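You operate a simulated robot arm through the tools that you are given. There is no shell and no other tool. Be economical: measure what you need, move in short steps, check, and stop when the job is done.

Carry out the task below with a simulated robot arm. There is one attempt and no reset: what you move stays moved.

Task
Get the counter in front of the canisters ready for work. At the end: the silver juicer strainer is on the counter in front of the canisters; the lever of the chapati press is set to up; the brown plunger mill is in the silver steamer basket; the blue scouring pad is on the counter in front of the canisters; whatever was shut is shut again. Leave all else as you found it, and nothing knocked over.
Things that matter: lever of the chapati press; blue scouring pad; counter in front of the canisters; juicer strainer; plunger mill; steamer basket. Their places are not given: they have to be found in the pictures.

It is judged by the outcome, as a careful person would: the job done as asked, and still so three seconds after it is handed in. It fails if anything else is knocked over, pushed out of place, dropped, spilled or broken.

Robot
A 7-joint arm with a two-finger parallel gripper, fixed in place. Base frame: the origin is at the foot of the arm, x ahead of it, y to its left, z up; the work surface is at about z = 0.86. Lengths are in m, angles in rad, forces in N, time in s.
With the tool pointing down near the work surface it reaches from about 0.3 to 0.7 m from the base axis. Its first joint turns from -1.152 to 1.152 rad. Payload 1.57 kg.
The tool frame sits at the grasp point between the pads (the TCP): z along the fingers, y along the line on which they close. The tips reach 0.03 m beyond it. Largest opening 0.11 m; finger width 0.024, thickness 0.012; the body of the gripper, 0.048 by 0.112 m, starts 0.078 m behind the TCP.
Orientation is that of the tool frame in the base frame, as a unit quaternion [x, y, z, w]. With the fingers straight down and closing along the base's y, the tool's x points along the base's -x, its y along +y and its z along -z.

Tools
- The arm moves only by the tool move_arm. Its arguments are lists of equal length, an entry for each row: "delta_pos": the shift along the tool's x, y, z in units of 30 mm (1.0 is 30 mm), a list of three; "rotation": the turn, a rotation vector about the tool's x, y, z in units of 5 degrees (1.0 is 5 degrees), a list of three; "jaw": the finger opening in m, from 0 to 0.11. In form: {"delta_pos": [[tx, ty, tz], ...], "rotation": [[rx, ry, rz], ...], "jaw": [jaw, ...]}. A call has 1 to 20 rows; each row shifts and turns the commanded pose from where the row before left it, along the tool's axes as they then stand. A call with a number of a shift or a turn outside -1 to 1 is refused whole. A row lasts 0.2 s, in which the tool goes at most 0.05 m and 0.15 rad; a call with a longer step from one row to the next is refused whole, and so is a gripper value outside its range. A pose out of reach is approached as far as the arm can. The call stops where the force on the tool passes 40 N (or 10 N more than at its start, if that is more) or the arm is blocked; 0.2 s more then pass. The fingers move at their own pace (about 0.108 m/s each) and stop on an object; they squeeze with about 26 N. The grip force told is the motor's: it shows also when the fingers shut on nothing. Time passes only in rows, and 0.2 s behind the last, so rows that do not move let the fingers close. The reply holds the time, the measured pose of the TCP, the force on the tool along the base axes, the opening and the grip force, in the units named above and with some noise.
- Cameras (640 x 400 px; columns grow to the right, rows downward): "scene" is fixed at [0.1655, -0.3936, 1.3988]; the picture's right is [0.77, -0.63, 0.00], its down [-0.40, -0.49, -0.77] and it looks along [0.49, 0.60, -0.63] (base axes); focal length 214 px, centre (320, 200). "wrist" rides on the gripper at [0.07, 0.016, -0.141] in the tool frame; the picture's right is [-0.23, 0.97, 0.00], its down [-0.86, -0.20, -0.48] and it looks along [-0.47, -0.11, 0.88] (tool axes); focal length 222 px, centre (320, 200).
- camera(camera): a new picture of that camera. The clock stands still meanwhile.
- measure_at(camera, pixels): for up to 12 pixels [column, row] of the newest picture of that camera ("zoom" is the newest enlarged one), the place [x, y, z] in the base frame of the surface seen there, good to about 0.002 m. The clock stands still meanwhile.
- enlarge(camera, box): a new picture of the part [left, top, right, bottom] of that camera's present view, enlarged. The clock stands still meanwhile.
- close_job(): hands the job in; it is judged then, once.

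Work in short steps. Measure before you move; look again where a grasp or a placing could have gone wrong, and mend it. You have 80 turns and 38 pictures in all, those below and enlarged ones among them. Open the gripper and draw the arm clear of the work before you hand the job in, unless the task says otherwise; then end with one line.

The tools are called after "Request:" as a command line: name --argument value ..., lists and objects as JSON in quotes. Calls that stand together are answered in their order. move_arm: Moves the arm, as the interface text tells. Its arguments: {"type":"object","properties":{"delta_pos":{"type":"array"},"rotation":{"type":"array"},"jaw":{"type":"array"}},"required":["delta_pos","rotation","jaw"]} The other tools are called the same way: camera (camera) takes a picture; measure_at (camera, pixels) gives the place of the surface under pixels of a picture; enlarge (camera, box) takes an enlarged picture of a part of a camera's view; close_job () hands the job in.

At the start:

```text
time: 0.0
tcp_pos: [0.3589, 0.038, 1.2727]
tcp_rot: [0.0, 1.0, -0.001, 0.0]
contact_force: [0.3, -0.6, 0.3]
opening: 0.1099
grip_force: 0.1
```

scene: 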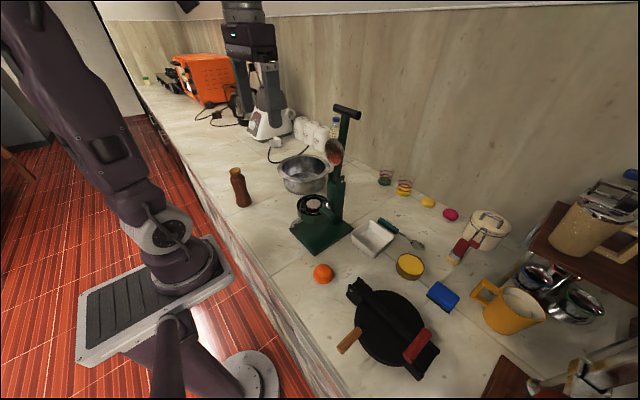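
wrist: 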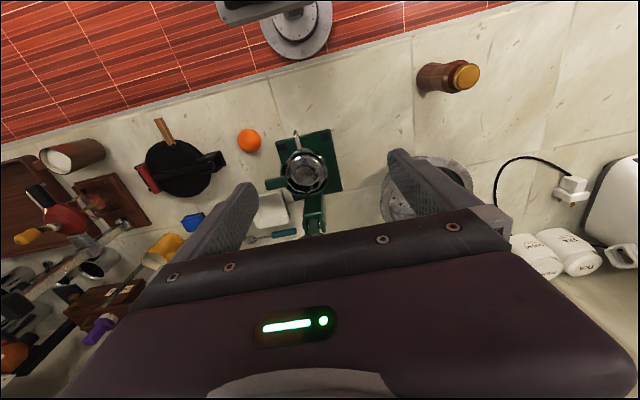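

The scene shows a green juicer near (320,220), a silver basket (302,172), a brown mill (240,187), a black press (390,325), a blue pad (443,296) and canisters (310,132). I'll enlarge to see the details.

Request:
enlarge --camera "scene" --box '[210, 90, 410, 270]'

Request:
enlarge --camera "scene" --box '[310, 220, 550, 400]'

Request:
measure_at --camera "scene" --pixels '[[237, 170], [242, 203], [302, 160], [302, 190], [443, 292], [417, 345], [349, 341], [313, 203], [300, 125], [320, 132], [275, 165], [340, 155]]'

```text
2.22 times, centred on (310, 180) of scene
```

zoom: 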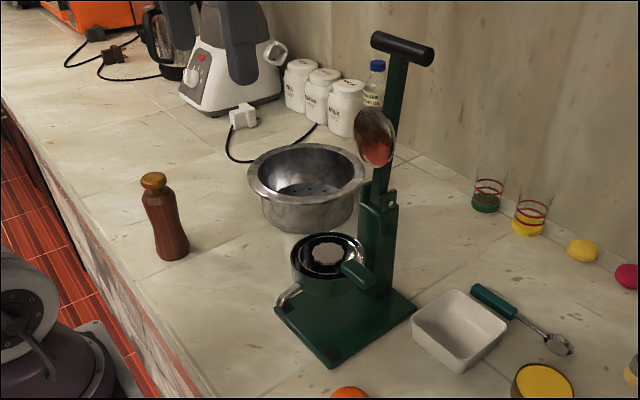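

```text
2.22 times, centred on (430, 310) of scene
```

zoom: 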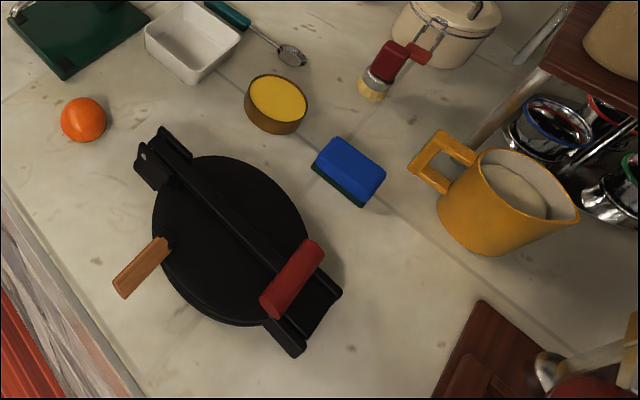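

```text
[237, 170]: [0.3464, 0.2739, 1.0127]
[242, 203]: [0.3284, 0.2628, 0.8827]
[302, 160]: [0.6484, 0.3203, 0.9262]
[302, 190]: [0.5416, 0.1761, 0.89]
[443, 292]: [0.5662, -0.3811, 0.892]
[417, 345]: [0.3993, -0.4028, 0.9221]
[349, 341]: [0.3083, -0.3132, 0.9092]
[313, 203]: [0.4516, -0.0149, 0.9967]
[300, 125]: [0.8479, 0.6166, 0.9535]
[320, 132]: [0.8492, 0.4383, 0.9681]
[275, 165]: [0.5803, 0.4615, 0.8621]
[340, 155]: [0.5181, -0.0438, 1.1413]
```

The juicer's press arm seems raised, with the strainer seated in its ring. I'll measure finer points on the strainer, press, basket and canisters.

Request:
enlarge --camera "scene" --box '[280, 140, 370, 260]'

Request:
measure_at --camera "scene" --pixels '[[280, 172], [325, 178], [300, 156], [296, 172], [304, 192], [237, 175], [246, 200], [428, 294], [458, 300], [440, 310], [288, 148], [262, 180]]'

Request:
measure_at --camera "wrist" --pixels '[[304, 152], [304, 172], [287, 172], [322, 172], [304, 190], [280, 182], [297, 140], [314, 210], [465, 75], [425, 78], [148, 180], [205, 165]]'

```text
3.33 times, centred on (325, 200) of scene
```

zoom: 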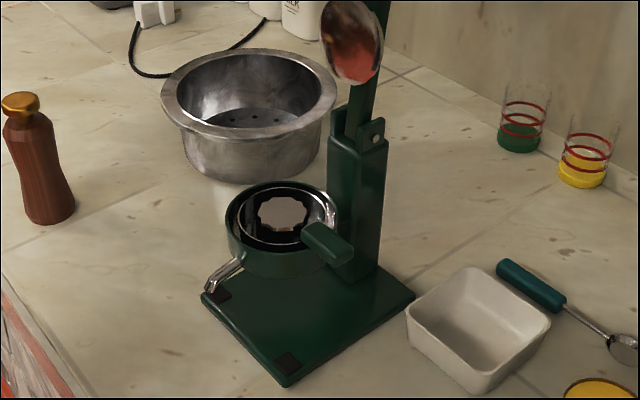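

```text
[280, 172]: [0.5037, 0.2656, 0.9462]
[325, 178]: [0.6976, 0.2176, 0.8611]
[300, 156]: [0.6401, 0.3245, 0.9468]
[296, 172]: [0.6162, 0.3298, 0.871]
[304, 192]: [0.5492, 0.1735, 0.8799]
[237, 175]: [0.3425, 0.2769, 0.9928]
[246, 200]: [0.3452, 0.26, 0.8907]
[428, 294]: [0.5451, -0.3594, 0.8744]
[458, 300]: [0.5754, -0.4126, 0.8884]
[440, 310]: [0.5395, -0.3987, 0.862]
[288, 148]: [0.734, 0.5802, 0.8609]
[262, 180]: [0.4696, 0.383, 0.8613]
```

```text
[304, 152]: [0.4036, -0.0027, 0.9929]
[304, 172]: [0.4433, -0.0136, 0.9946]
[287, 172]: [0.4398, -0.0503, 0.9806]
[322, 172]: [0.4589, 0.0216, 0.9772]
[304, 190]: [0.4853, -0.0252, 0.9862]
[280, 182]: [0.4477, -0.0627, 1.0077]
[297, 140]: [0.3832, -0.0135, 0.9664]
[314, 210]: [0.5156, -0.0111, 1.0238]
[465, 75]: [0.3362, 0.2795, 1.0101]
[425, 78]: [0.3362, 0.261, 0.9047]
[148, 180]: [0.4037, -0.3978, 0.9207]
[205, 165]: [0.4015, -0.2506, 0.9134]
```

The strainer has a green tab near (0.448,-0.063,1.008). The mill stands at about (0.34,0.268) with its top at z 1.013. I'll take the mill first and move above it with open jaws.

Request:
move_arm --delta_pos '[[0.08, 0.95, 0.5], [0.08, 0.95, 0.5], [0.08, 0.95, 0.5], [0.08, 0.95, 0.5], [0.08, 0.95, 0.5], [0.08, 0.95, 0.5], [0.08, 0.95, 0.5], [0.08, 0.95, 0.5], [0, 0, 0]]' --rotation '[[0, 0, 0], [0, 0, 0], [0, 0, 0], [0, 0, 0], [0, 0, 0], [0, 0, 0], [0, 0, 0], [0, 0, 0], [0, 0, 0]]' --jaw '[0.11, 0.11, 0.11, 0.11, 0.11, 0.11, 0.11, 0.11, 0.11]'

Request:
camera --camera "wrist"

Request:
measure_at --camera "scene" --pixels '[[337, 107], [358, 114], [347, 109], [335, 145], [343, 130], [337, 180], [334, 160], [330, 150]]'

```text
time: 2.0
tcp_pos: [0.3399, 0.2673, 1.1517]
tcp_rot: [0.0, 1.0, 0.0, -0.001]
contact_force: [0.0, 0.2, -0.4]
opening: 0.1099
grip_force: 0.1
```

```text
32 pictures are left
```

wrist: 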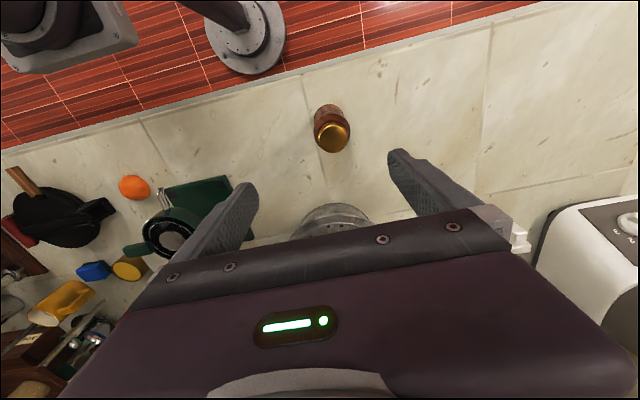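

```text
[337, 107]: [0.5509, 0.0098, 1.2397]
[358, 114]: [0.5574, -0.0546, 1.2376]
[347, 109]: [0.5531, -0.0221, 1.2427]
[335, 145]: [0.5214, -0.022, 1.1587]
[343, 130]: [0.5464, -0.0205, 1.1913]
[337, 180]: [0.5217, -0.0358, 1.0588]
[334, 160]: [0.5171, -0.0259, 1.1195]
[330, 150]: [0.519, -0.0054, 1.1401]
```

The mill cap is at (335,137) in the wrist view. I'll measure the cap, its body and the basket rim.

Request:
measure_at --camera "wrist" --pixels '[[335, 137], [319, 140], [350, 134], [335, 150], [332, 124], [325, 110], [318, 120], [345, 108], [332, 207], [300, 228], [365, 222], [350, 208]]'

Request:
enlarge --camera "scene" --box '[220, 100, 350, 220]'

```text
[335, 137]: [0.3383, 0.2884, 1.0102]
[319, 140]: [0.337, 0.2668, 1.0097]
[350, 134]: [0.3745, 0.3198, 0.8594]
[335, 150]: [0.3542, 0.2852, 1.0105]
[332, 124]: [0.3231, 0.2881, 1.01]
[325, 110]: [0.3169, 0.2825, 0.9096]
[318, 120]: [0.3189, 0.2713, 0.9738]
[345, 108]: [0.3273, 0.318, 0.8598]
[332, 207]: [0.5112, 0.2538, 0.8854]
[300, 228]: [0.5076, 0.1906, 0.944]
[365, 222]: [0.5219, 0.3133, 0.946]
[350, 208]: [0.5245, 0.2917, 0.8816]
```

```text
3.33 times, centred on (285, 160) of scene
```

zoom: 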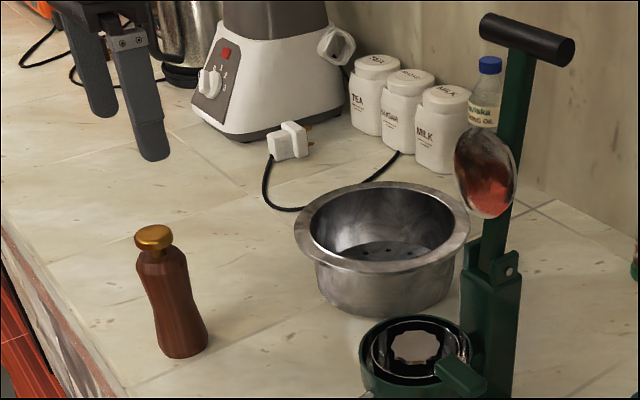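

I'll measure the basket rim, floor and canisters precisely in this zoom.

Request:
measure_at --camera "zoom" --pixels '[[300, 228], [466, 222], [385, 187], [370, 272], [385, 252], [363, 253], [365, 115], [400, 130], [437, 150], [300, 172], [265, 190], [172, 355]]'

```text
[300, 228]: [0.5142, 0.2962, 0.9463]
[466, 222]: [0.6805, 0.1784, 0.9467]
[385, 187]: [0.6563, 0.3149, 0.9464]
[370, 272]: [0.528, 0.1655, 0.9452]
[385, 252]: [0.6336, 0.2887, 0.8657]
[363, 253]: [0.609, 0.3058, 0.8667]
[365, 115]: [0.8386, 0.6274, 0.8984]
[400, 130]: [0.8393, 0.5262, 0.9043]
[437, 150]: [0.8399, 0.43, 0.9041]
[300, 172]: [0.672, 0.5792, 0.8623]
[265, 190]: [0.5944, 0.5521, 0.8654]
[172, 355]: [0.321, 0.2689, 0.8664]
```

The basket centre is about (0.595,0.239), with the rim at z 0.946 and the floor at 0.866. The mill axis is about (0.339,0.284), so I'll descend around it to z 0.955 and close.

Request:
move_arm --delta_pos '[[0.03, 0.56, 0], [0, 0, 0.93], [0, 0, 0.93], [0, 0, 0.93], [0, 0, 0.93], [0, 0, 0.93], [0, 0, 0.93], [0, 0, 0.93], [0, 0, 0], [0, 0, 0], [0, 0, 0], [0, 0, 0]]' --rotation '[[0, 0, 0], [0, 0, 0], [0, 0, 0], [0, 0, 0], [0, 0, 0], [0, 0, 0], [0, 0, 0], [0, 0, 0], [0, 0, 0], [0, 0, 0], [0, 0, 0], [0, 0, 0]]' --jaw '[0.11, 0.11, 0.11, 0.11, 0.11, 0.11, 0.11, 0.11, 0.11, 0.0, 0.0, 0.0]'

Request:
enlarge --camera "scene" --box '[180, 100, 310, 220]'

```text
time: 4.6
tcp_pos: [0.3399, 0.282, 0.9579]
tcp_rot: [0.0, 1.0, 0.0, 0.0]
contact_force: [-0.1, 0.9, 0.4]
opening: 0.0522
grip_force: 25.9
```

```text
3.33 times, centred on (245, 160) of scene
```

zoom: 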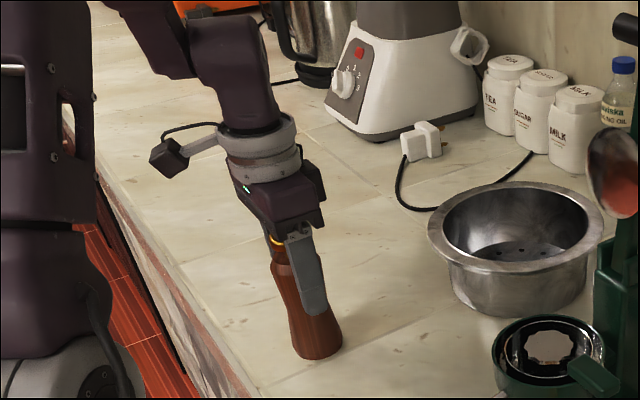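

The mill is gripped (opening 0.052). I'll lift 0.12 and carry it over the basket.

Request:
move_arm --delta_pos '[[0, 0, -0.8], [0, 0, -0.8], [0, 0, -0.8], [0, 0, -0.8], [0, 0, -0.8], [-0.92, -0.163, 0], [-0.92, -0.163, 0], [-0.92, -0.163, 0], [-0.92, -0.163, 0], [-0.92, -0.163, 0], [-0.92, -0.163, 0], [-0.92, -0.163, 0], [-0.92, -0.163, 0], [-0.92, -0.163, 0], [0, 0, 0]]' --rotation '[[0, 0, 0], [0, 0, 0], [0, 0, 0], [0, 0, 0], [0, 0, 0], [0, 0, 0], [0, 0, 0], [0, 0, 0], [0, 0, 0], [0, 0, 0], [0, 0, 0], [0, 0, 0], [0, 0, 0], [0, 0, 0], [0, 0, 0]]' --jaw '[0, 0, 0, 0, 0, 0, 0, 0, 0, 0, 0, 0, 0, 0, 0]'

Request:
enlarge --camera "scene" --box '[230, 80, 380, 220]'

```text
time: 7.8
tcp_pos: [0.5868, 0.2372, 1.0762]
tcp_rot: [0.0, 1.0, 0.0, 0.0]
contact_force: [0.5, 1.1, -1.8]
opening: 0.0522
grip_force: 26.5
```

```text
2.86 times, centred on (305, 150) of scene
```

zoom: 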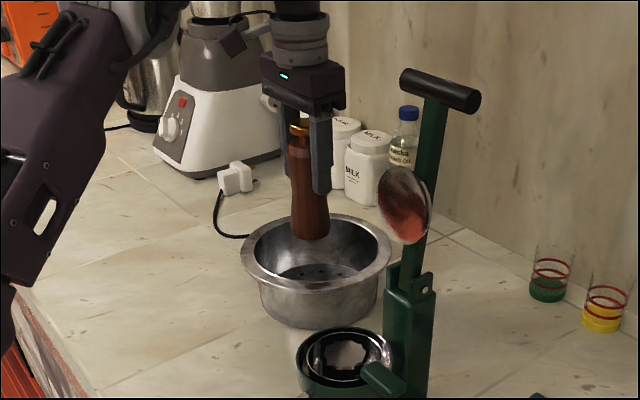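

The mill hangs over the middle of the basket. I'll lower it to near the floor (z about 0.967).

Request:
move_arm --delta_pos '[[-0.1, 0, 0.7], [-0.1, 0, 0.7], [0, 0, 0.7], [0, 0, 0.7], [0, 0, 0.5], [0, 0, 0.3], [0, 0, 0]]' --rotation '[[0, 0, 0], [0, 0, 0], [0, 0, 0], [0, 0, 0], [0, 0, 0], [0, 0, 0], [0, 0, 0]]' --jaw '[0, 0, 0, 0, 0, 0, 0]'

```text
time: 9.4
tcp_pos: [0.5928, 0.239, 0.9696]
tcp_rot: [0.0, 1.0, 0.0, -0.001]
contact_force: [-0.2, 0.8, -1.3]
opening: 0.052
grip_force: 26.0
```

No contact yet at z 0.9696, so I'll lower in millimetre steps until the force shows.

Request:
move_arm --delta_pos '[[0, 0, 0.1], [0, 0, 0.07], [0, 0, 0]]' --rotation '[[0, 0, 0], [0, 0, 0], [0, 0, 0]]' --jaw '[0, 0, 0]'

```text
time: 10.2
tcp_pos: [0.5924, 0.2396, 0.9644]
tcp_rot: [0.0, 1.0, 0.0, -0.001]
contact_force: [0.2, -0.2, -1.6]
opening: 0.0518
grip_force: 26.6
```

Request:
move_arm --delta_pos '[[0, 0, 0.05], [0, 0, 0.05], [0, 0, 0]]' --rotation '[[0, 0, 0], [0, 0, 0], [0, 0, 0]]' --jaw '[0, 0, 0]'

Request:
enlarge --camera "scene" --box '[250, 100, 360, 200]'

```text
time: 11.0
tcp_pos: [0.5924, 0.2395, 0.9627]
tcp_rot: [0.001, 1.0, 0.0, 0.002]
contact_force: [-4.1, -1.9, 18.4]
opening: 0.0521
grip_force: 26.0
```

```text
4.00 times, centred on (305, 150) of scene
```

zoom: 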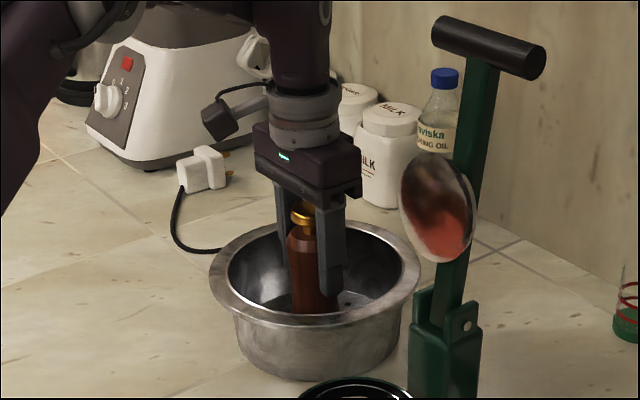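

The mill stands on the basket floor (18 N). I'll ease off, open to 0.085 and withdraw straight up, then back away toward a viewing spot for the strainer.

Request:
move_arm --delta_pos '[[0, 0, -0.04], [0, 0, 0], [0, 0, 0], [0, 0, 0], [0, 0, -0.5], [0, 0, -1], [0, 0, -1], [0, 0, -1], [0, 0, -1], [1, 0, -1], [1, 0, -0.5], [1, 0, 0], [1, 0, 0], [1, 0, 0], [1, 0, 0], [1, 0, 0], [1, 0, 0]]' --rotation '[[0, 0, 0], [0, 0, 0], [0, 0, 0], [0, 0, 0], [0, 0, 0], [0, 0, 0], [0, 0, 0], [0, 0, 0], [0, 0, 0], [0, 0, 0], [0, 0, 0], [0, 0, 0], [0, 0, 0], [0, 0, 0], [0, 0, 0], [0, 0, 0], [0, 0, 0]]' --jaw '[0.055, 0.07, 0.085, 0.085, 0.085, 0.085, 0.085, 0.085, 0.085, 0.085, 0.085, 0.085, 0.085, 0.085, 0.085, 0.085, 0.085]'

Request:
enlarge --camera "scene" --box '[230, 80, 380, 220]'

```text
time: 14.6
tcp_pos: [0.3526, 0.2394, 1.1414]
tcp_rot: [0.0, 1.0, 0.0, -0.001]
contact_force: [0.6, 0.0, 0.2]
opening: 0.0848
grip_force: 0.0
```

```text
2.86 times, centred on (305, 150) of scene
```

zoom: 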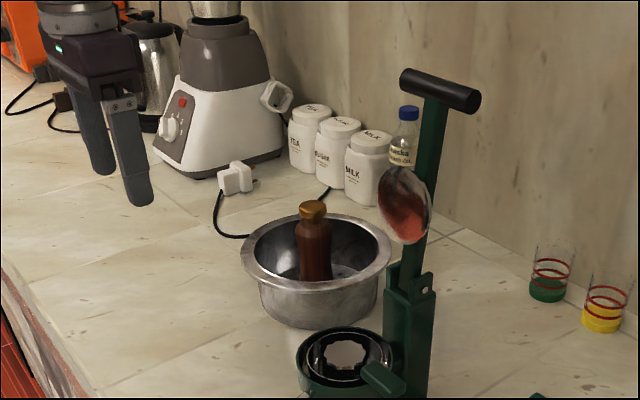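

The mill stands in the basket. I'll move to view the strainer closely from about (0.38,-0.01,1.14).

Request:
move_arm --delta_pos '[[-0.09, -0.92, 0], [-0.09, -0.92, 0], [-0.09, -0.92, 0], [-0.09, -0.92, 0], [-0.09, -0.92, 0], [-0.09, -0.92, 0], [-0.09, -0.92, 0], [-0.09, -0.92, 0], [-0.09, -0.92, 0], [0, 0, 0]]' --rotation '[[0, 0, 0], [0, 0, 0], [0, 0, 0], [0, 0, 0], [0, 0, 0], [0, 0, 0], [0, 0, 0], [0, 0, 0], [0, 0, 0], [0, 0, 0]]' --jaw '[0.11, 0.11, 0.11, 0.11, 0.11, 0.11, 0.11, 0.11, 0.11, 0.11]'

Request:
camera --camera "wrist"

```text
time: 16.8
tcp_pos: [0.3777, -0.0088, 1.142]
tcp_rot: [0.0, 1.0, -0.001, 0.0]
contact_force: [-0.3, 0.5, -0.7]
opening: 0.11
grip_force: 0.1
```

```text
26 pictures are left
```

wrist: 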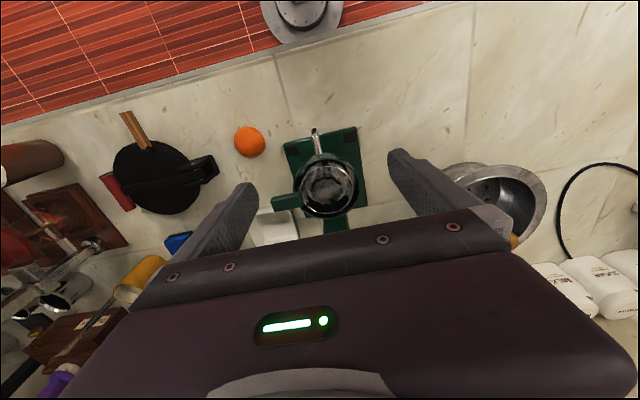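

I'll enlarge the strainer at (328,185) to find out how it can be gripped.

Request:
enlarge --camera "wrist" --box '[260, 120, 390, 240]'

Request:
enlarge --camera "scene" --box '[285, 180, 355, 240]'

```text
3.33 times, centred on (325, 180) of wrist
```

zoom: 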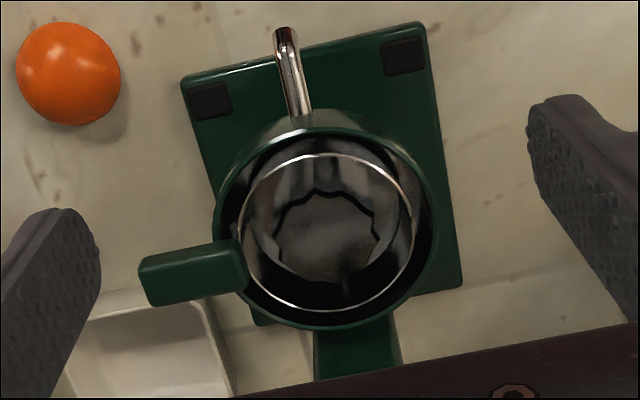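

```text
6.67 times, centred on (320, 210) of scene
```

zoom: 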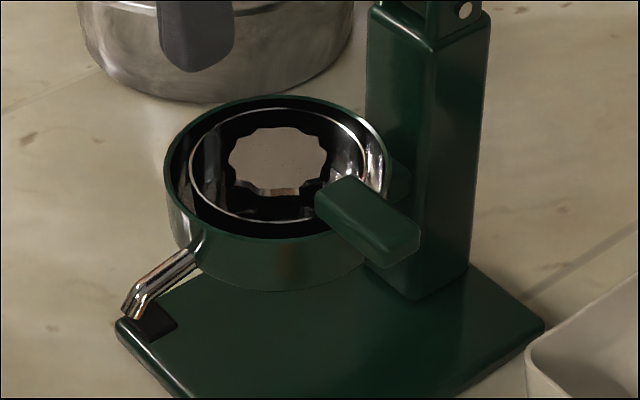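

The strainer has a green handle pointing in about -y. I'll measure the handle in this scene zoom, and the post and ring too.

Request:
measure_at --camera "zoom" --pixels '[[345, 182], [418, 222], [385, 250], [320, 205], [370, 215], [400, 240], [190, 170], [365, 150], [255, 218], [270, 110], [430, 45], [400, 200]]'

Request:
measure_at --camera "wrist" --pixels '[[275, 202], [304, 204], [290, 202], [288, 195], [290, 208], [283, 206], [298, 199], [330, 155], [330, 210]]'

```text
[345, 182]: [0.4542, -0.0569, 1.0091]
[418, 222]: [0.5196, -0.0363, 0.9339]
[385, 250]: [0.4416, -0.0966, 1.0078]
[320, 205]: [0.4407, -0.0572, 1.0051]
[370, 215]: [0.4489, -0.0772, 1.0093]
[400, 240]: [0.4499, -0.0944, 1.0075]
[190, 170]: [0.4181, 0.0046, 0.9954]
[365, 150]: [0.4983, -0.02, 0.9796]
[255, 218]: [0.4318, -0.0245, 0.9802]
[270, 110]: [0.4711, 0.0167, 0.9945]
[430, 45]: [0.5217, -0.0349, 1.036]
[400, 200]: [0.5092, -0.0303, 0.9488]
```

```text
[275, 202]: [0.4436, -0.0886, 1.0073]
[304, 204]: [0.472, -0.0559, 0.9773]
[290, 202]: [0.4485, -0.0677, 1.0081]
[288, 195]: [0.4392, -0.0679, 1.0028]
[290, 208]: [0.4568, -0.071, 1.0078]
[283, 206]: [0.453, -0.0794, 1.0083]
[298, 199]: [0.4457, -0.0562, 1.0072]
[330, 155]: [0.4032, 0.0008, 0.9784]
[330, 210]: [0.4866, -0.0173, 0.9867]
```

The handle spans y -0.056 to -0.098 at x 0.447 with its top at z 1.008, so the fingers must close along x. I'll rotate the tool -90° about its z here, keeping the camera on the -y side.

Request:
move_arm --delta_pos '[[0, 0, 0], [0, 0, 0], [0, 0, 0], [0, 0, 0], [0, 0, 0], [0, 0, 0], [0, 0, 0], [0, 0, 0], [0, 0, 0], [0, 0, 0], [0, 0, 0], [0, 0, 0], [0, 0, 0], [0, 0, 0], [0, 0, 0], [0, 0, 0], [0, 0, 0], [0, 0, 0], [0, 0, 0]]' --rotation '[[0, 0, -1], [0, 0, -1], [0, 0, -1], [0, 0, -1], [0, 0, -1], [0, 0, -1], [0, 0, -1], [0, 0, -1], [0, 0, -1], [0, 0, -1], [0, 0, -1], [0, 0, -1], [0, 0, -1], [0, 0, -1], [0, 0, -1], [0, 0, -1], [0, 0, -1], [0, 0, -1], [0, 0, 0]]' --jaw '[0.05, 0.05, 0.05, 0.05, 0.05, 0.05, 0.05, 0.05, 0.05, 0.05, 0.05, 0.05, 0.05, 0.05, 0.05, 0.05, 0.05, 0.05, 0.05]'

```text
time: 20.8
tcp_pos: [0.376, -0.0088, 1.1425]
tcp_rot: [-0.707, 0.707, 0.0, -0.001]
contact_force: [0.7, 0.2, -0.4]
opening: 0.0501
grip_force: 0.2
```

The rotation is done (tool x = -y, tool y = -x). I'll move to above the handle at (0.447,-0.080), go down partway to z 1.06 and check.

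Request:
move_arm --delta_pos '[[0.8, 0, 0], [0.8, 0, 0], [0.78, 0, 0], [0, -0.8, 0], [0, -0.8, 0], [0, -0.76, 0], [0, 0, 0.9], [0, 0, 0.9], [0, 0, 0.9], [0, 0, 0]]' --rotation '[[0, 0, 0], [0, 0, 0], [0, 0, 0], [0, 0, 0], [0, 0, 0], [0, 0, 0], [0, 0, 0], [0, 0, 0], [0, 0, 0], [0, 0, 0]]' --jaw '[0.05, 0.05, 0.05, 0.05, 0.05, 0.05, 0.05, 0.05, 0.05, 0.05]'

Request:
enlarge --camera "scene" --box '[270, 120, 400, 240]'

```text
time: 23.0
tcp_pos: [0.4467, -0.0806, 1.062]
tcp_rot: [0.707, -0.707, 0.0, 0.0]
contact_force: [-0.1, 0.6, -0.1]
opening: 0.05
grip_force: 0.0
```

```text
3.33 times, centred on (335, 180) of scene
```

zoom: 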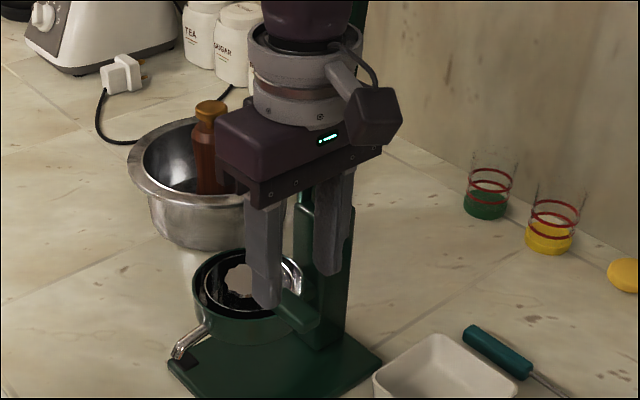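

The fingers straddle the handle in the picture. I'll descend to z about 0.999 and close.

Request:
move_arm --delta_pos '[[0, 0, 0.7], [0, 0, 0.7], [0, 0, 0.7], [0, 0, 0], [0, 0, 0], [0, 0, 0], [0, 0, 0]]' --rotation '[[0, 0, 0], [0, 0, 0], [0, 0, 0], [0, 0, 0], [0, 0, 0], [0, 0, 0], [0, 0, 0]]' --jaw '[0.05, 0.05, 0.05, 0.05, 0.0, 0.0, 0.0]'

```text
time: 24.6
tcp_pos: [0.4488, -0.0803, 0.9979]
tcp_rot: [0.707, -0.707, 0.0, 0.0]
contact_force: [0.4, 0.0, 0.5]
opening: 0.0215
grip_force: 25.4
```

The handle is gripped (opening 0.0215). I'll lift slowly by 0.09 and look.

Request:
move_arm --delta_pos '[[0, 0, -0.3], [0, 0, -0.4], [0, 0, -0.5], [0, 0, -0.6], [0, 0, -0.6], [0, 0, -0.6], [0, 0, 0]]' --rotation '[[0, 0, 0], [0, 0, 0], [0, 0, 0], [0, 0, 0], [0, 0, 0], [0, 0, 0], [0, 0, 0]]' --jaw '[0, 0, 0, 0, 0, 0, 0]'

Request:
enlarge --camera "scene" --box '[270, 120, 400, 240]'

```text
time: 26.2
tcp_pos: [0.4469, -0.0812, 1.0884]
tcp_rot: [0.708, -0.707, 0.0, 0.0]
contact_force: [-0.5, -0.7, -1.4]
opening: 0.0215
grip_force: 26.4
```

```text
3.33 times, centred on (335, 180) of scene
```

zoom: 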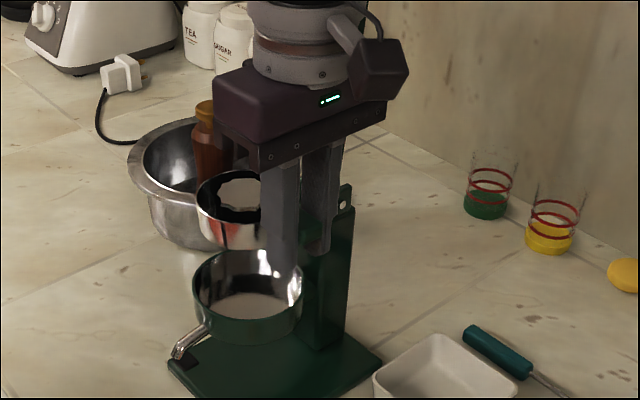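

The strainer came out. I'll measure the bowl's rim and bottom heights.

Request:
measure_at --camera "zoom" --pixels '[[212, 235], [230, 245], [250, 246], [203, 195], [205, 215], [228, 232], [270, 262], [240, 258]]'

```text
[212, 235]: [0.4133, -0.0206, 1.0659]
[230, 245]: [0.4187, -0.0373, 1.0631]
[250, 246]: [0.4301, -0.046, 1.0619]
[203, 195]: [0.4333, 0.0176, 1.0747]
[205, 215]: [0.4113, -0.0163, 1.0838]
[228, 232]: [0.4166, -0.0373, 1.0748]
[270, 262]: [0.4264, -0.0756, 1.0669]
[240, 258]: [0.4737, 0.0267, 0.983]
```

The bowl is clear of the ring. I'll back off along -x while rising, then carry it along +y toward the canisters' side.

Request:
move_arm --delta_pos '[[0, 0.3, -0.6], [0, 0.9, -0.4], [0, 0.9, 0], [0, 0.9, 0], [-0.9, 0, 0], [-0.9, 0, 0], [-0.9, 0, 0], [-0.9, 0, 0], [-0.9, 0, 0], [-0.9, 0, 0], [-0.9, 0, 0], [-0.9, 0, 0], [-0.9, 0, 0], [-0.9, 0, 0], [-0.9, 0, 0], [-0.9, 0, 0], [-0.9, 0, 0], [-0.9, 0, 0], [-0.9, 0, 0], [0, 0, 0]]' --rotation '[[0, 0, 0], [0, 0, 0], [0, 0, 0], [0, 0, 0], [0, 0, 0], [0, 0, 0], [0, 0, 0], [0, 0, 0], [0, 0, 0], [0, 0, 0], [0, 0, 0], [0, 0, 0], [0, 0, 0], [0, 0, 0], [0, 0, 0], [0, 0, 0], [0, 0, 0], [0, 0, 0], [0, 0, 0], [0, 0, 0]]' --jaw '[0, 0, 0, 0, 0, 0, 0, 0, 0, 0, 0, 0, 0, 0, 0, 0, 0, 0, 0, 0]'

Request:
camera --camera "scene"

```text
time: 30.4
tcp_pos: [0.3563, 0.3227, 1.1184]
tcp_rot: [-0.707, 0.707, 0.0, 0.0]
contact_force: [-0.1, -0.1, -1.2]
opening: 0.0216
grip_force: 26.1
```

```text
21 pictures are left
```

scene: 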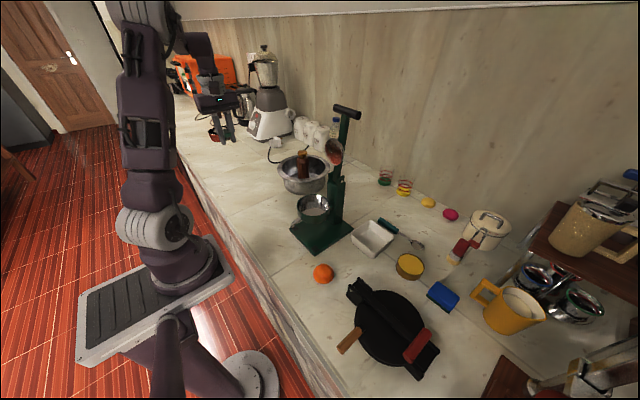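

The strainer is held at about (215,135), clear of everything. I'll measure counter points ahead and move to TCP (0.52,0.39), lowering to z 0.95.

Request:
move_arm --delta_pos '[[-0.37, -0.9, 0], [-0.37, -0.9, 0], [-0.37, -0.9, 0], [-0.37, -0.9, 0], [-0.37, -0.9, 0], [-0.37, -0.97, 0], [0, 0, 0.9], [0, 0, 0.9], [0, 0, 0.9], [0, 0, 0.9], [0, 0, 0.9], [0, 0, 0.9], [0, 0, 0]]' --rotation '[[0, 0, 0], [0, 0, 0], [0, 0, 0], [0, 0, 0], [0, 0, 0], [0, 0, 0], [0, 0, 0], [0, 0, 0], [0, 0, 0], [0, 0, 0], [0, 0, 0], [0, 0, 0], [0, 0, 0]]' --jaw '[0, 0, 0, 0, 0, 0, 0, 0, 0, 0, 0, 0, 0]'

Request:
enlarge --camera "scene" --box '[210, 90, 350, 210]'

```text
time: 33.2
tcp_pos: [0.4935, 0.3793, 0.9572]
tcp_rot: [-0.706, 0.708, 0.0, 0.001]
contact_force: [0.7, 0.2, 0.1]
opening: 0.0215
grip_force: 25.8
out of reach, approached as far as the arm can: row 6
```

```text
3.33 times, centred on (280, 150) of scene
```

zoom: 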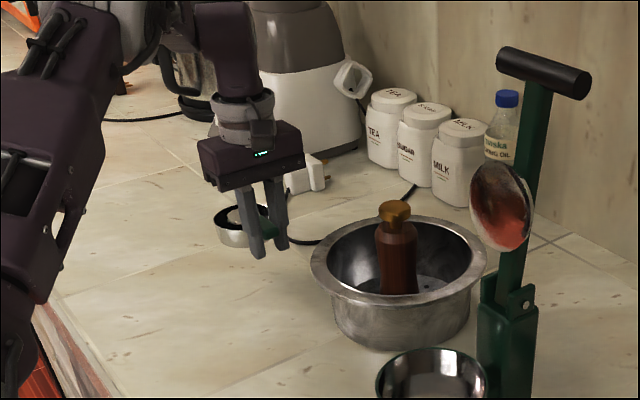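

The arm stopped at its reach, with the strainer centre near (0.494,0.452), which is in front of the canisters. I'll measure the bowl bottom relative to the TCP.

Request:
measure_at --camera "zoom" --pixels '[[230, 243], [240, 246], [220, 225], [225, 240], [258, 252], [280, 245], [305, 242], [235, 252], [215, 235]]'

```text
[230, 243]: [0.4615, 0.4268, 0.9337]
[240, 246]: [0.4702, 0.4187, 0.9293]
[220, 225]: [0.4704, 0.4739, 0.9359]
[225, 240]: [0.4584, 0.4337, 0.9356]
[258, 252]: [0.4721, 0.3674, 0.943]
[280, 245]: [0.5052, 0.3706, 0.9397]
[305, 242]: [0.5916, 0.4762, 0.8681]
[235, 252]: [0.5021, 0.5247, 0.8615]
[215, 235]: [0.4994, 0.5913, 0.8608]
```

The bowl bottom is near z 0.93, level with the fingertips (0.927). I'll lower 0.057 slowly, then feel for contact.

Request:
move_arm --delta_pos '[[0, 0, 0.7], [0, 0, 0.6], [0, 0, 0.4], [0, 0, 0.2], [0, 0, 0]]' --rotation '[[0, 0, 0], [0, 0, 0], [0, 0, 0], [0, 0, 0], [0, 0, 0]]' --jaw '[0, 0, 0, 0, 0]'

Request:
enlarge --camera "scene" --box '[220, 110, 310, 190]'

```text
time: 34.4
tcp_pos: [0.4922, 0.3795, 0.8996]
tcp_rot: [0.707, -0.707, 0.0, 0.001]
contact_force: [0.4, 0.6, -1.1]
opening: 0.0215
grip_force: 26.4
```

```text
5.00 times, centred on (265, 150) of scene
```

zoom: 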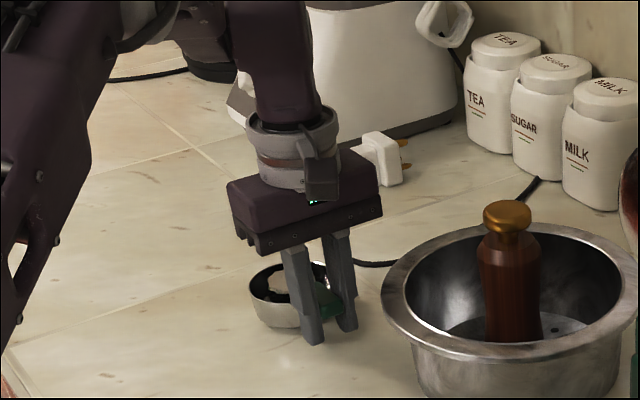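

The bowl is just above the counter, so I'll lower in about 2 mm steps until contact.

Request:
move_arm --delta_pos '[[0, 0, 0.07], [0, 0, 0.06], [0, 0, 0]]' --rotation '[[0, 0, 0], [0, 0, 0], [0, 0, 0]]' --jaw '[0, 0, 0]'

```text
time: 35.2
tcp_pos: [0.4926, 0.38, 0.8958]
tcp_rot: [0.707, -0.707, 0.0, 0.0]
contact_force: [-0.2, -0.5, 0.2]
opening: 0.0216
grip_force: 25.7
```

Request:
move_arm --delta_pos '[[0, 0, 0.05], [0, 0, 0.04], [0, 0, 0]]' --rotation '[[0, 0, 0], [0, 0, 0], [0, 0, 0]]' --jaw '[0, 0, 0]'

```text
time: 36.0
tcp_pos: [0.4933, 0.3791, 0.8938]
tcp_rot: [0.707, -0.707, 0.001, -0.001]
contact_force: [-2.3, -3.2, 14.7]
opening: 0.0216
grip_force: 26.1
```

Contact is at 14.7 N. I'll ease up slightly, open the fingers and rise straight up, then look.

Request:
move_arm --delta_pos '[[0, 0, -0.03], [0, 0, 0], [0, 0, 0], [0, 0, 0], [0, 0, -0.3], [0, 0, -0.9], [0, 0, -1], [0, 0, -1], [0, 0, -1], [0, 0, -1], [0, 0, -1], [0, 0, -1], [0, 0, 0]]' --rotation '[[0, 0, 0], [0, 0, 0], [0, 0, 0], [0, 0, 0], [0, 0, 0], [0, 0, 0], [0, 0, 0], [0, 0, 0], [0, 0, 0], [0, 0, 0], [0, 0, 0], [0, 0, 0], [0, 0, 0]]' --jaw '[0.025, 0.04, 0.055, 0.055, 0.055, 0.055, 0.055, 0.055, 0.055, 0.055, 0.055, 0.055, 0.055]'

Request:
enlarge --camera "scene" --box '[210, 100, 330, 200]'

```text
time: 38.8
tcp_pos: [0.4932, 0.3782, 1.1107]
tcp_rot: [0.707, -0.707, 0.0, 0.0]
contact_force: [0.5, 0.3, -0.5]
opening: 0.0552
grip_force: 0.1
```

```text
4.00 times, centred on (270, 150) of scene
```

zoom: 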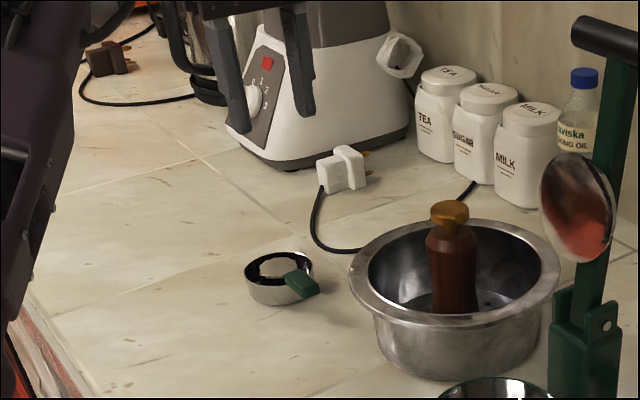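

The strainer rests upright on the counter with its handle. Next I'll travel back (-x) and then along -y toward the press.

Request:
move_arm --delta_pos '[[0, 0.9, 0], [0, 0.9, 0], [0, 0.9, 0], [0.5, 0.9, 0], [0.9, 0.5, 0], [1, 0.3, 0], [1, 0, 0], [1, 0, 0], [1, 0, 0], [1, 0, 0], [1, 0, 0], [1, 0, 0], [1, 0, 0], [1, 0, 0], [1, 0, 0], [1, 0, 0], [1, 0, 0], [1, 0, 0], [1, 0, 0], [1, 0, 0]]' --rotation '[[0, 0, 0], [0, 0, 0], [0, 0, 0], [0, 0, 0], [0, 0, 0], [0, 0, 0], [0, 0, 0], [0, 0, 0], [0, 0, 0], [0, 0, 0], [0, 0, 0], [0, 0, 0], [0, 0, 0], [0, 0, 0], [0, 0, 0], [0, 0, 0], [0, 0, 0], [0, 0, 0], [0, 0, 0], [0, 0, 0]]' --jaw '[0.055, 0.055, 0.055, 0.055, 0.055, 0.055, 0.055, 0.055, 0.055, 0.055, 0.055, 0.055, 0.055, 0.055, 0.055, 0.055, 0.055, 0.055, 0.055, 0.055]'

Request:
move_arm --delta_pos '[[0.8, 0, 0], [0.8, 0, 0], [0.8, 0, 0], [0.8, 0, 0], [0.8, 0, 0], [0.8, 0, 0], [0, -0.5, -0.5], [0, 0, 0]]' --rotation '[[0, 0, 0], [0, 0, 0], [0, 0, 0], [0, 0, 0], [0, 0, 0], [0, 0, 0], [0, 0, 0], [0, 0, 0]]' --jaw '[0.055, 0.055, 0.055, 0.055, 0.055, 0.055, 0.055, 0.055]'

Request:
camera --camera "wrist"

```text
time: 43.0
tcp_pos: [0.3626, -0.1107, 1.109]
tcp_rot: [0.707, -0.707, -0.001, 0.0]
contact_force: [-0.4, 0.2, -0.6]
opening: 0.0548
grip_force: 0.0
```

```text
time: 44.8
tcp_pos: [0.3754, -0.2556, 1.1233]
tcp_rot: [-0.707, 0.707, 0.0, 0.0]
contact_force: [-0.2, 1.0, -0.3]
opening: 0.0551
grip_force: 0.1
```

```text
17 pictures are left
```

wrist: 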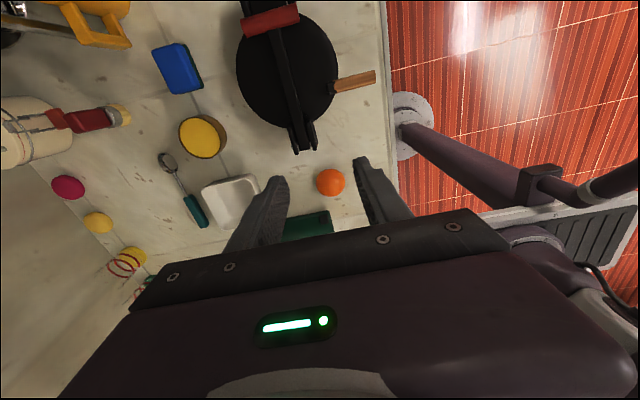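

The press lever runs from the hinge (302,140) to the red bar (270,20), and the pad is at (178,68). I'll measure these.

Request:
measure_at --camera "wrist" --pixels '[[246, 25], [270, 20], [297, 14], [283, 60], [290, 100], [297, 130], [302, 148], [312, 138], [155, 55], [184, 46], [200, 86], [168, 92]]'

Request:
enlarge --camera "wrist" --box '[210, 0, 390, 160]'

Request:
enlarge --camera "scene" --box '[330, 270, 450, 390]'

```text
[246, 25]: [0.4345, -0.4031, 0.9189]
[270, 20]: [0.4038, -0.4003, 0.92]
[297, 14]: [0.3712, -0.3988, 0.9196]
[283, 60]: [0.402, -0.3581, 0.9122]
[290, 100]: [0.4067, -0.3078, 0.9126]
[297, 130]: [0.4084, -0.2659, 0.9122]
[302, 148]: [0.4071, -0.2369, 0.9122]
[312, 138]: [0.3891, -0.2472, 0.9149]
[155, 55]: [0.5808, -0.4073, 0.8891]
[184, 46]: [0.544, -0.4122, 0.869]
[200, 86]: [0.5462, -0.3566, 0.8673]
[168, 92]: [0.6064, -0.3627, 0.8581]
```

```text
2.50 times, centred on (300, 80) of wrist
```

zoom: 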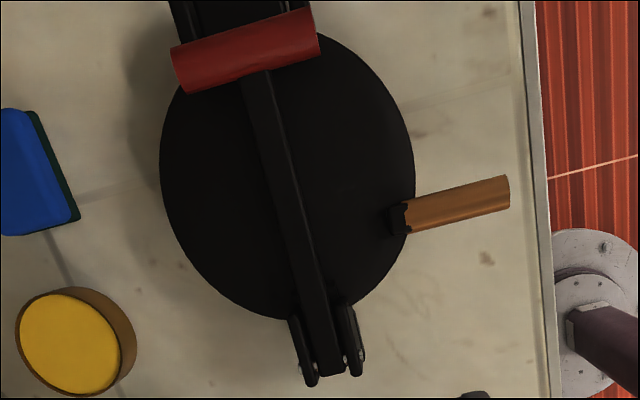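

```text
3.33 times, centred on (390, 330) of scene
```

zoom: 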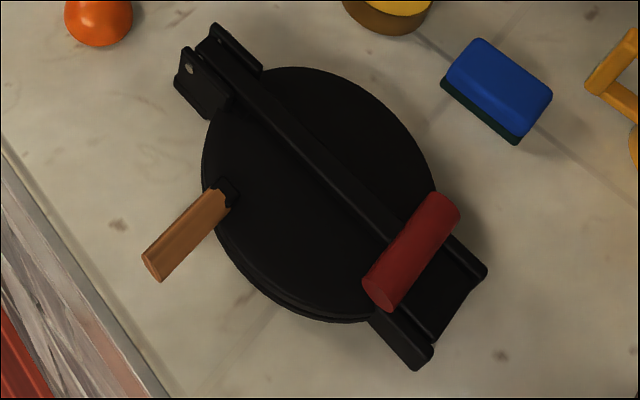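

Closing along x on the ends of the red bar would let it pivot between the pads as I follow the arc. I'll measure the bar ends, hinge pin and plate top in this scene zoom.

Request:
measure_at --camera "zoom" --pixels '[[376, 298], [368, 280], [385, 305], [440, 200], [455, 210], [188, 70], [218, 42], [310, 130], [280, 250], [405, 160], [440, 325], [375, 290]]'

```text
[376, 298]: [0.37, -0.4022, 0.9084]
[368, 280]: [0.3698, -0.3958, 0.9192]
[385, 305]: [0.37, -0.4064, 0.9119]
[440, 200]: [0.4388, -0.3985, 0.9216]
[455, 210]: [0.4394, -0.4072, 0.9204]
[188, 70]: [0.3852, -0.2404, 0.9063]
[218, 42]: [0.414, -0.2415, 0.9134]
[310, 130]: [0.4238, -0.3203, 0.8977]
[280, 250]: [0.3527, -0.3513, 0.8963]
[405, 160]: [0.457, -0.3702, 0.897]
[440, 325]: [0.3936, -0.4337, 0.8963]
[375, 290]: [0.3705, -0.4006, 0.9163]
```

The red bar's axis is at y -0.402, z 0.910, spanning x 0.370–0.439. The hinge is at y -0.240, z 0.906, giving a radius of 0.162. I'll go over it with the jaws at 0.10, descend to z 0.931 and close on the ends.

Request:
move_arm --delta_pos '[[0.98, -0.2, 0], [0.98, -0.2, 0], [0.98, -0.2, 0], [0.98, -0.2, 0], [0.96, -0.17, 0], [0, 0, 0.9], [0, 0, 0.9], [0, 0, 0.9], [0, 0, 0.9], [0, 0, 0.9], [0, 0, 0.9], [0, 0, 0.5], [0, 0, 0.5], [0, 0, 0]]' --rotation '[[0, 0, 0], [0, 0, 0], [0, 0, 0], [0, 0, 0], [0, 0, 0], [0, 0, 0], [0, 0, 0], [0, 0, 0], [0, 0, 0], [0, 0, 0], [0, 0, 0], [0, 0, 0], [0, 0, 0], [0, 0, 0]]' --jaw '[0.1, 0.1, 0.1, 0.1, 0.1, 0.1, 0.1, 0.1, 0.1, 0.1, 0.1, 0.1, 0.1, 0.1]'

Request:
enlarge --camera "scene" --box '[330, 240, 480, 390]'

```text
time: 47.8
tcp_pos: [0.4052, -0.4023, 0.9312]
tcp_rot: [-0.707, 0.708, 0.0, 0.0]
contact_force: [-0.2, -0.5, 0.5]
opening: 0.1
grip_force: 0.2
```

```text
2.67 times, centred on (405, 315) of scene
```

zoom: 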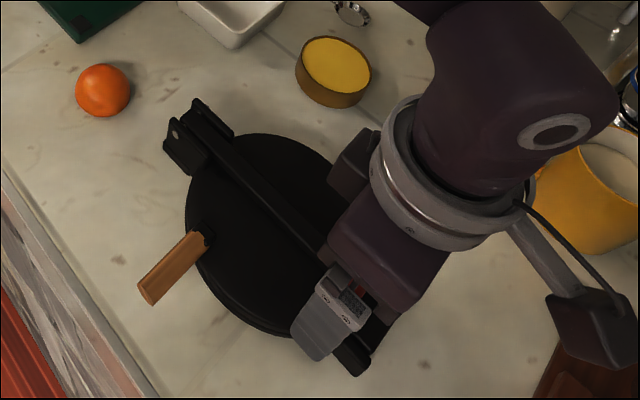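

The fingers are outside both ends of the bar. I'll close on it.

Request:
move_arm --delta_pos '[[0, 0, 0], [0, 0, 0], [0, 0, 0]]' --rotation '[[0, 0, 0], [0, 0, 0], [0, 0, 0]]' --jaw '[0.06, 0.06, 0.06]'

```text
time: 48.6
tcp_pos: [0.4047, -0.4005, 0.9324]
tcp_rot: [0.708, -0.707, 0.0, 0.001]
contact_force: [1.8, 0.1, -3.5]
opening: 0.0914
grip_force: 44.5
```

The fingers stopped at 0.0914 rather than the 0.069 I expected. I'll look closely at what they touch.

Request:
enlarge --camera "wrist" --box '[190, 100, 450, 270]'

Request:
enlarge --camera "scene" --box '[370, 280, 450, 390]'

```text
2.35 times, centred on (320, 185) of wrist
```

zoom: 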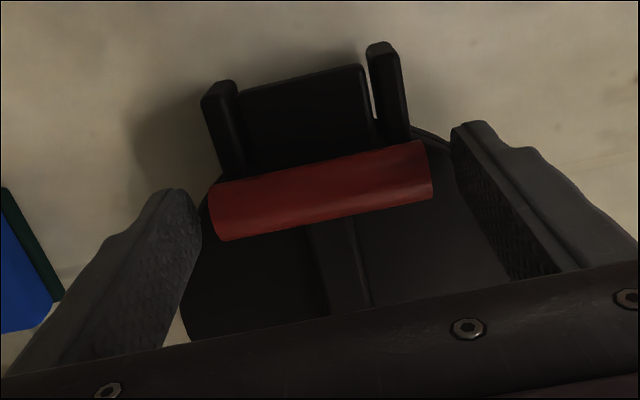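

```text
3.64 times, centred on (410, 335) of scene
```

zoom: 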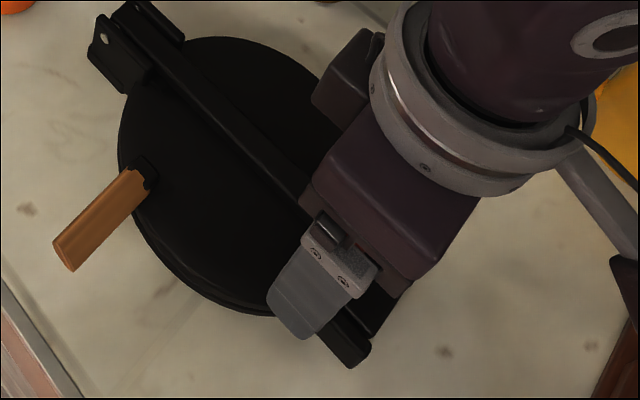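

The tips seem to catch the plate's edge under the bar. I'll open, rise 6 mm and close again.

Request:
move_arm --delta_pos '[[0, 0, 0], [0, 0, -0.17], [0, 0, 0], [0, 0, 0], [0, 0, 0]]' --rotation '[[0, 0, 0], [0, 0, 0], [0, 0, 0], [0, 0, 0], [0, 0, 0]]' --jaw '[0.105, 0.105, 0.105, 0.06, 0.06]'

```text
time: 49.8
tcp_pos: [0.4064, -0.4016, 0.937]
tcp_rot: [0.707, -0.707, 0.0, 0.0]
contact_force: [3.2, 0.1, -0.9]
opening: 0.0911
grip_force: 44.9
```

The opening is the same at both heights, so the contact is with the bar ends themselves (rounded collision shape). I'll return to z 0.930 for a more central grip and start the arc with 16°.

Request:
move_arm --delta_pos '[[0, 0, 0], [0, 0, 0.2], [0, 0, 0], [0, 0, 0], [0, 0, 0], [-0.02, 0, -0.38], [-0.07, 0, -0.37], [-0.12, 0, -0.36], [-0.16, 0, -0.35], [0, 0, 0]]' --rotation '[[0, 0, 0], [0, 0, 0], [0, 0, 0], [0, 0, 0], [0, 0, 0], [0, 0, 0], [0, 0, 0], [0, 0, 0], [0, 0, 0], [0, 0, 0]]' --jaw '[0.105, 0.105, 0.105, 0.06, 0.06, 0.06, 0.06, 0.06, 0.06, 0.06]'

Request:
enlarge --camera "scene" --box '[330, 250, 470, 390]'

```text
time: 52.0
tcp_pos: [0.4054, -0.3936, 0.9768]
tcp_rot: [-0.707, 0.707, -0.002, -0.001]
contact_force: [1.9, -18.9, -1.2]
opening: 0.0911
grip_force: 44.8
```

```text
2.86 times, centred on (400, 320) of scene
```

zoom: 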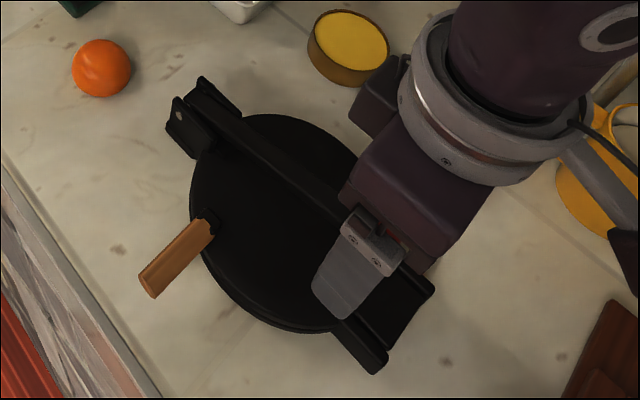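

The lever rises with the bar (about 17° up) with a sideways load of about 19 N. I'll follow the circle about the hinge (radius 0.162) from here to about 49°, then re-check.

Request:
move_arm --delta_pos '[[-0.06, 0, -0.325], [-0.06, 0, -0.325], [-0.18, 0, -0.33], [-0.18, 0, -0.33], [-0.226, 0, -0.3], [-0.226, 0, -0.3], [-0.266, 0, -0.266], [-0.266, 0, -0.266], [0, 0, 0]]' --rotation '[[0, 0, 0], [0, 0, 0], [0, 0, 0], [0, 0, 0], [0, 0, 0], [0, 0, 0], [0, 0, 0], [0, 0, 0], [0, 0, 0]]' --jaw '[0.06, 0.06, 0.06, 0.06, 0.06, 0.06, 0.06, 0.06, 0.06]'

```text
time: 54.0
tcp_pos: [0.4049, -0.3488, 1.0488]
tcp_rot: [-0.706, 0.708, 0.0, -0.001]
contact_force: [1.9, -11.8, 0.4]
opening: 0.0913
grip_force: 44.5
```

The bar is still held at about 49° with modest force. I'll continue along the arc to about 89°.

Request:
move_arm --delta_pos '[[-0.3, 0, -0.226], [-0.3, 0, -0.226], [-0.328, 0, -0.182], [-0.328, 0, -0.182], [-0.35, 0, -0.135], [-0.35, 0, -0.135], [-0.368, 0, -0.085], [-0.368, 0, -0.085], [-0.375, 0, -0.033], [-0.375, 0, -0.033], [0, 0, 0]]' --rotation '[[0, 0, 0], [0, 0, 0], [0, 0, 0], [0, 0, 0], [0, 0, 0], [0, 0, 0], [0, 0, 0], [0, 0, 0], [0, 0, 0], [0, 0, 0], [0, 0, 0]]' --jaw '[0.06, 0.06, 0.06, 0.06, 0.06, 0.06, 0.06, 0.06, 0.06, 0.06, 0.06]'

Request:
enlarge --camera "scene" --box '[310, 200, 470, 370]'

```text
time: 56.4
tcp_pos: [0.4053, -0.2436, 1.0874]
tcp_rot: [-0.707, 0.707, 0.0, 0.0]
contact_force: [-1.0, -0.1, 0.0]
opening: 0.0599
grip_force: 0.0
```

```text
2.35 times, centred on (390, 285) of scene
```

zoom: 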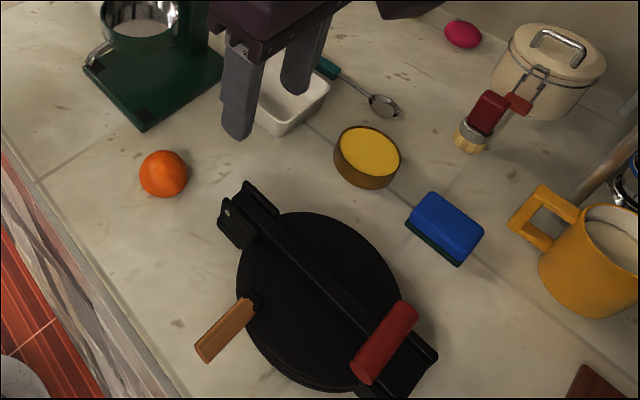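

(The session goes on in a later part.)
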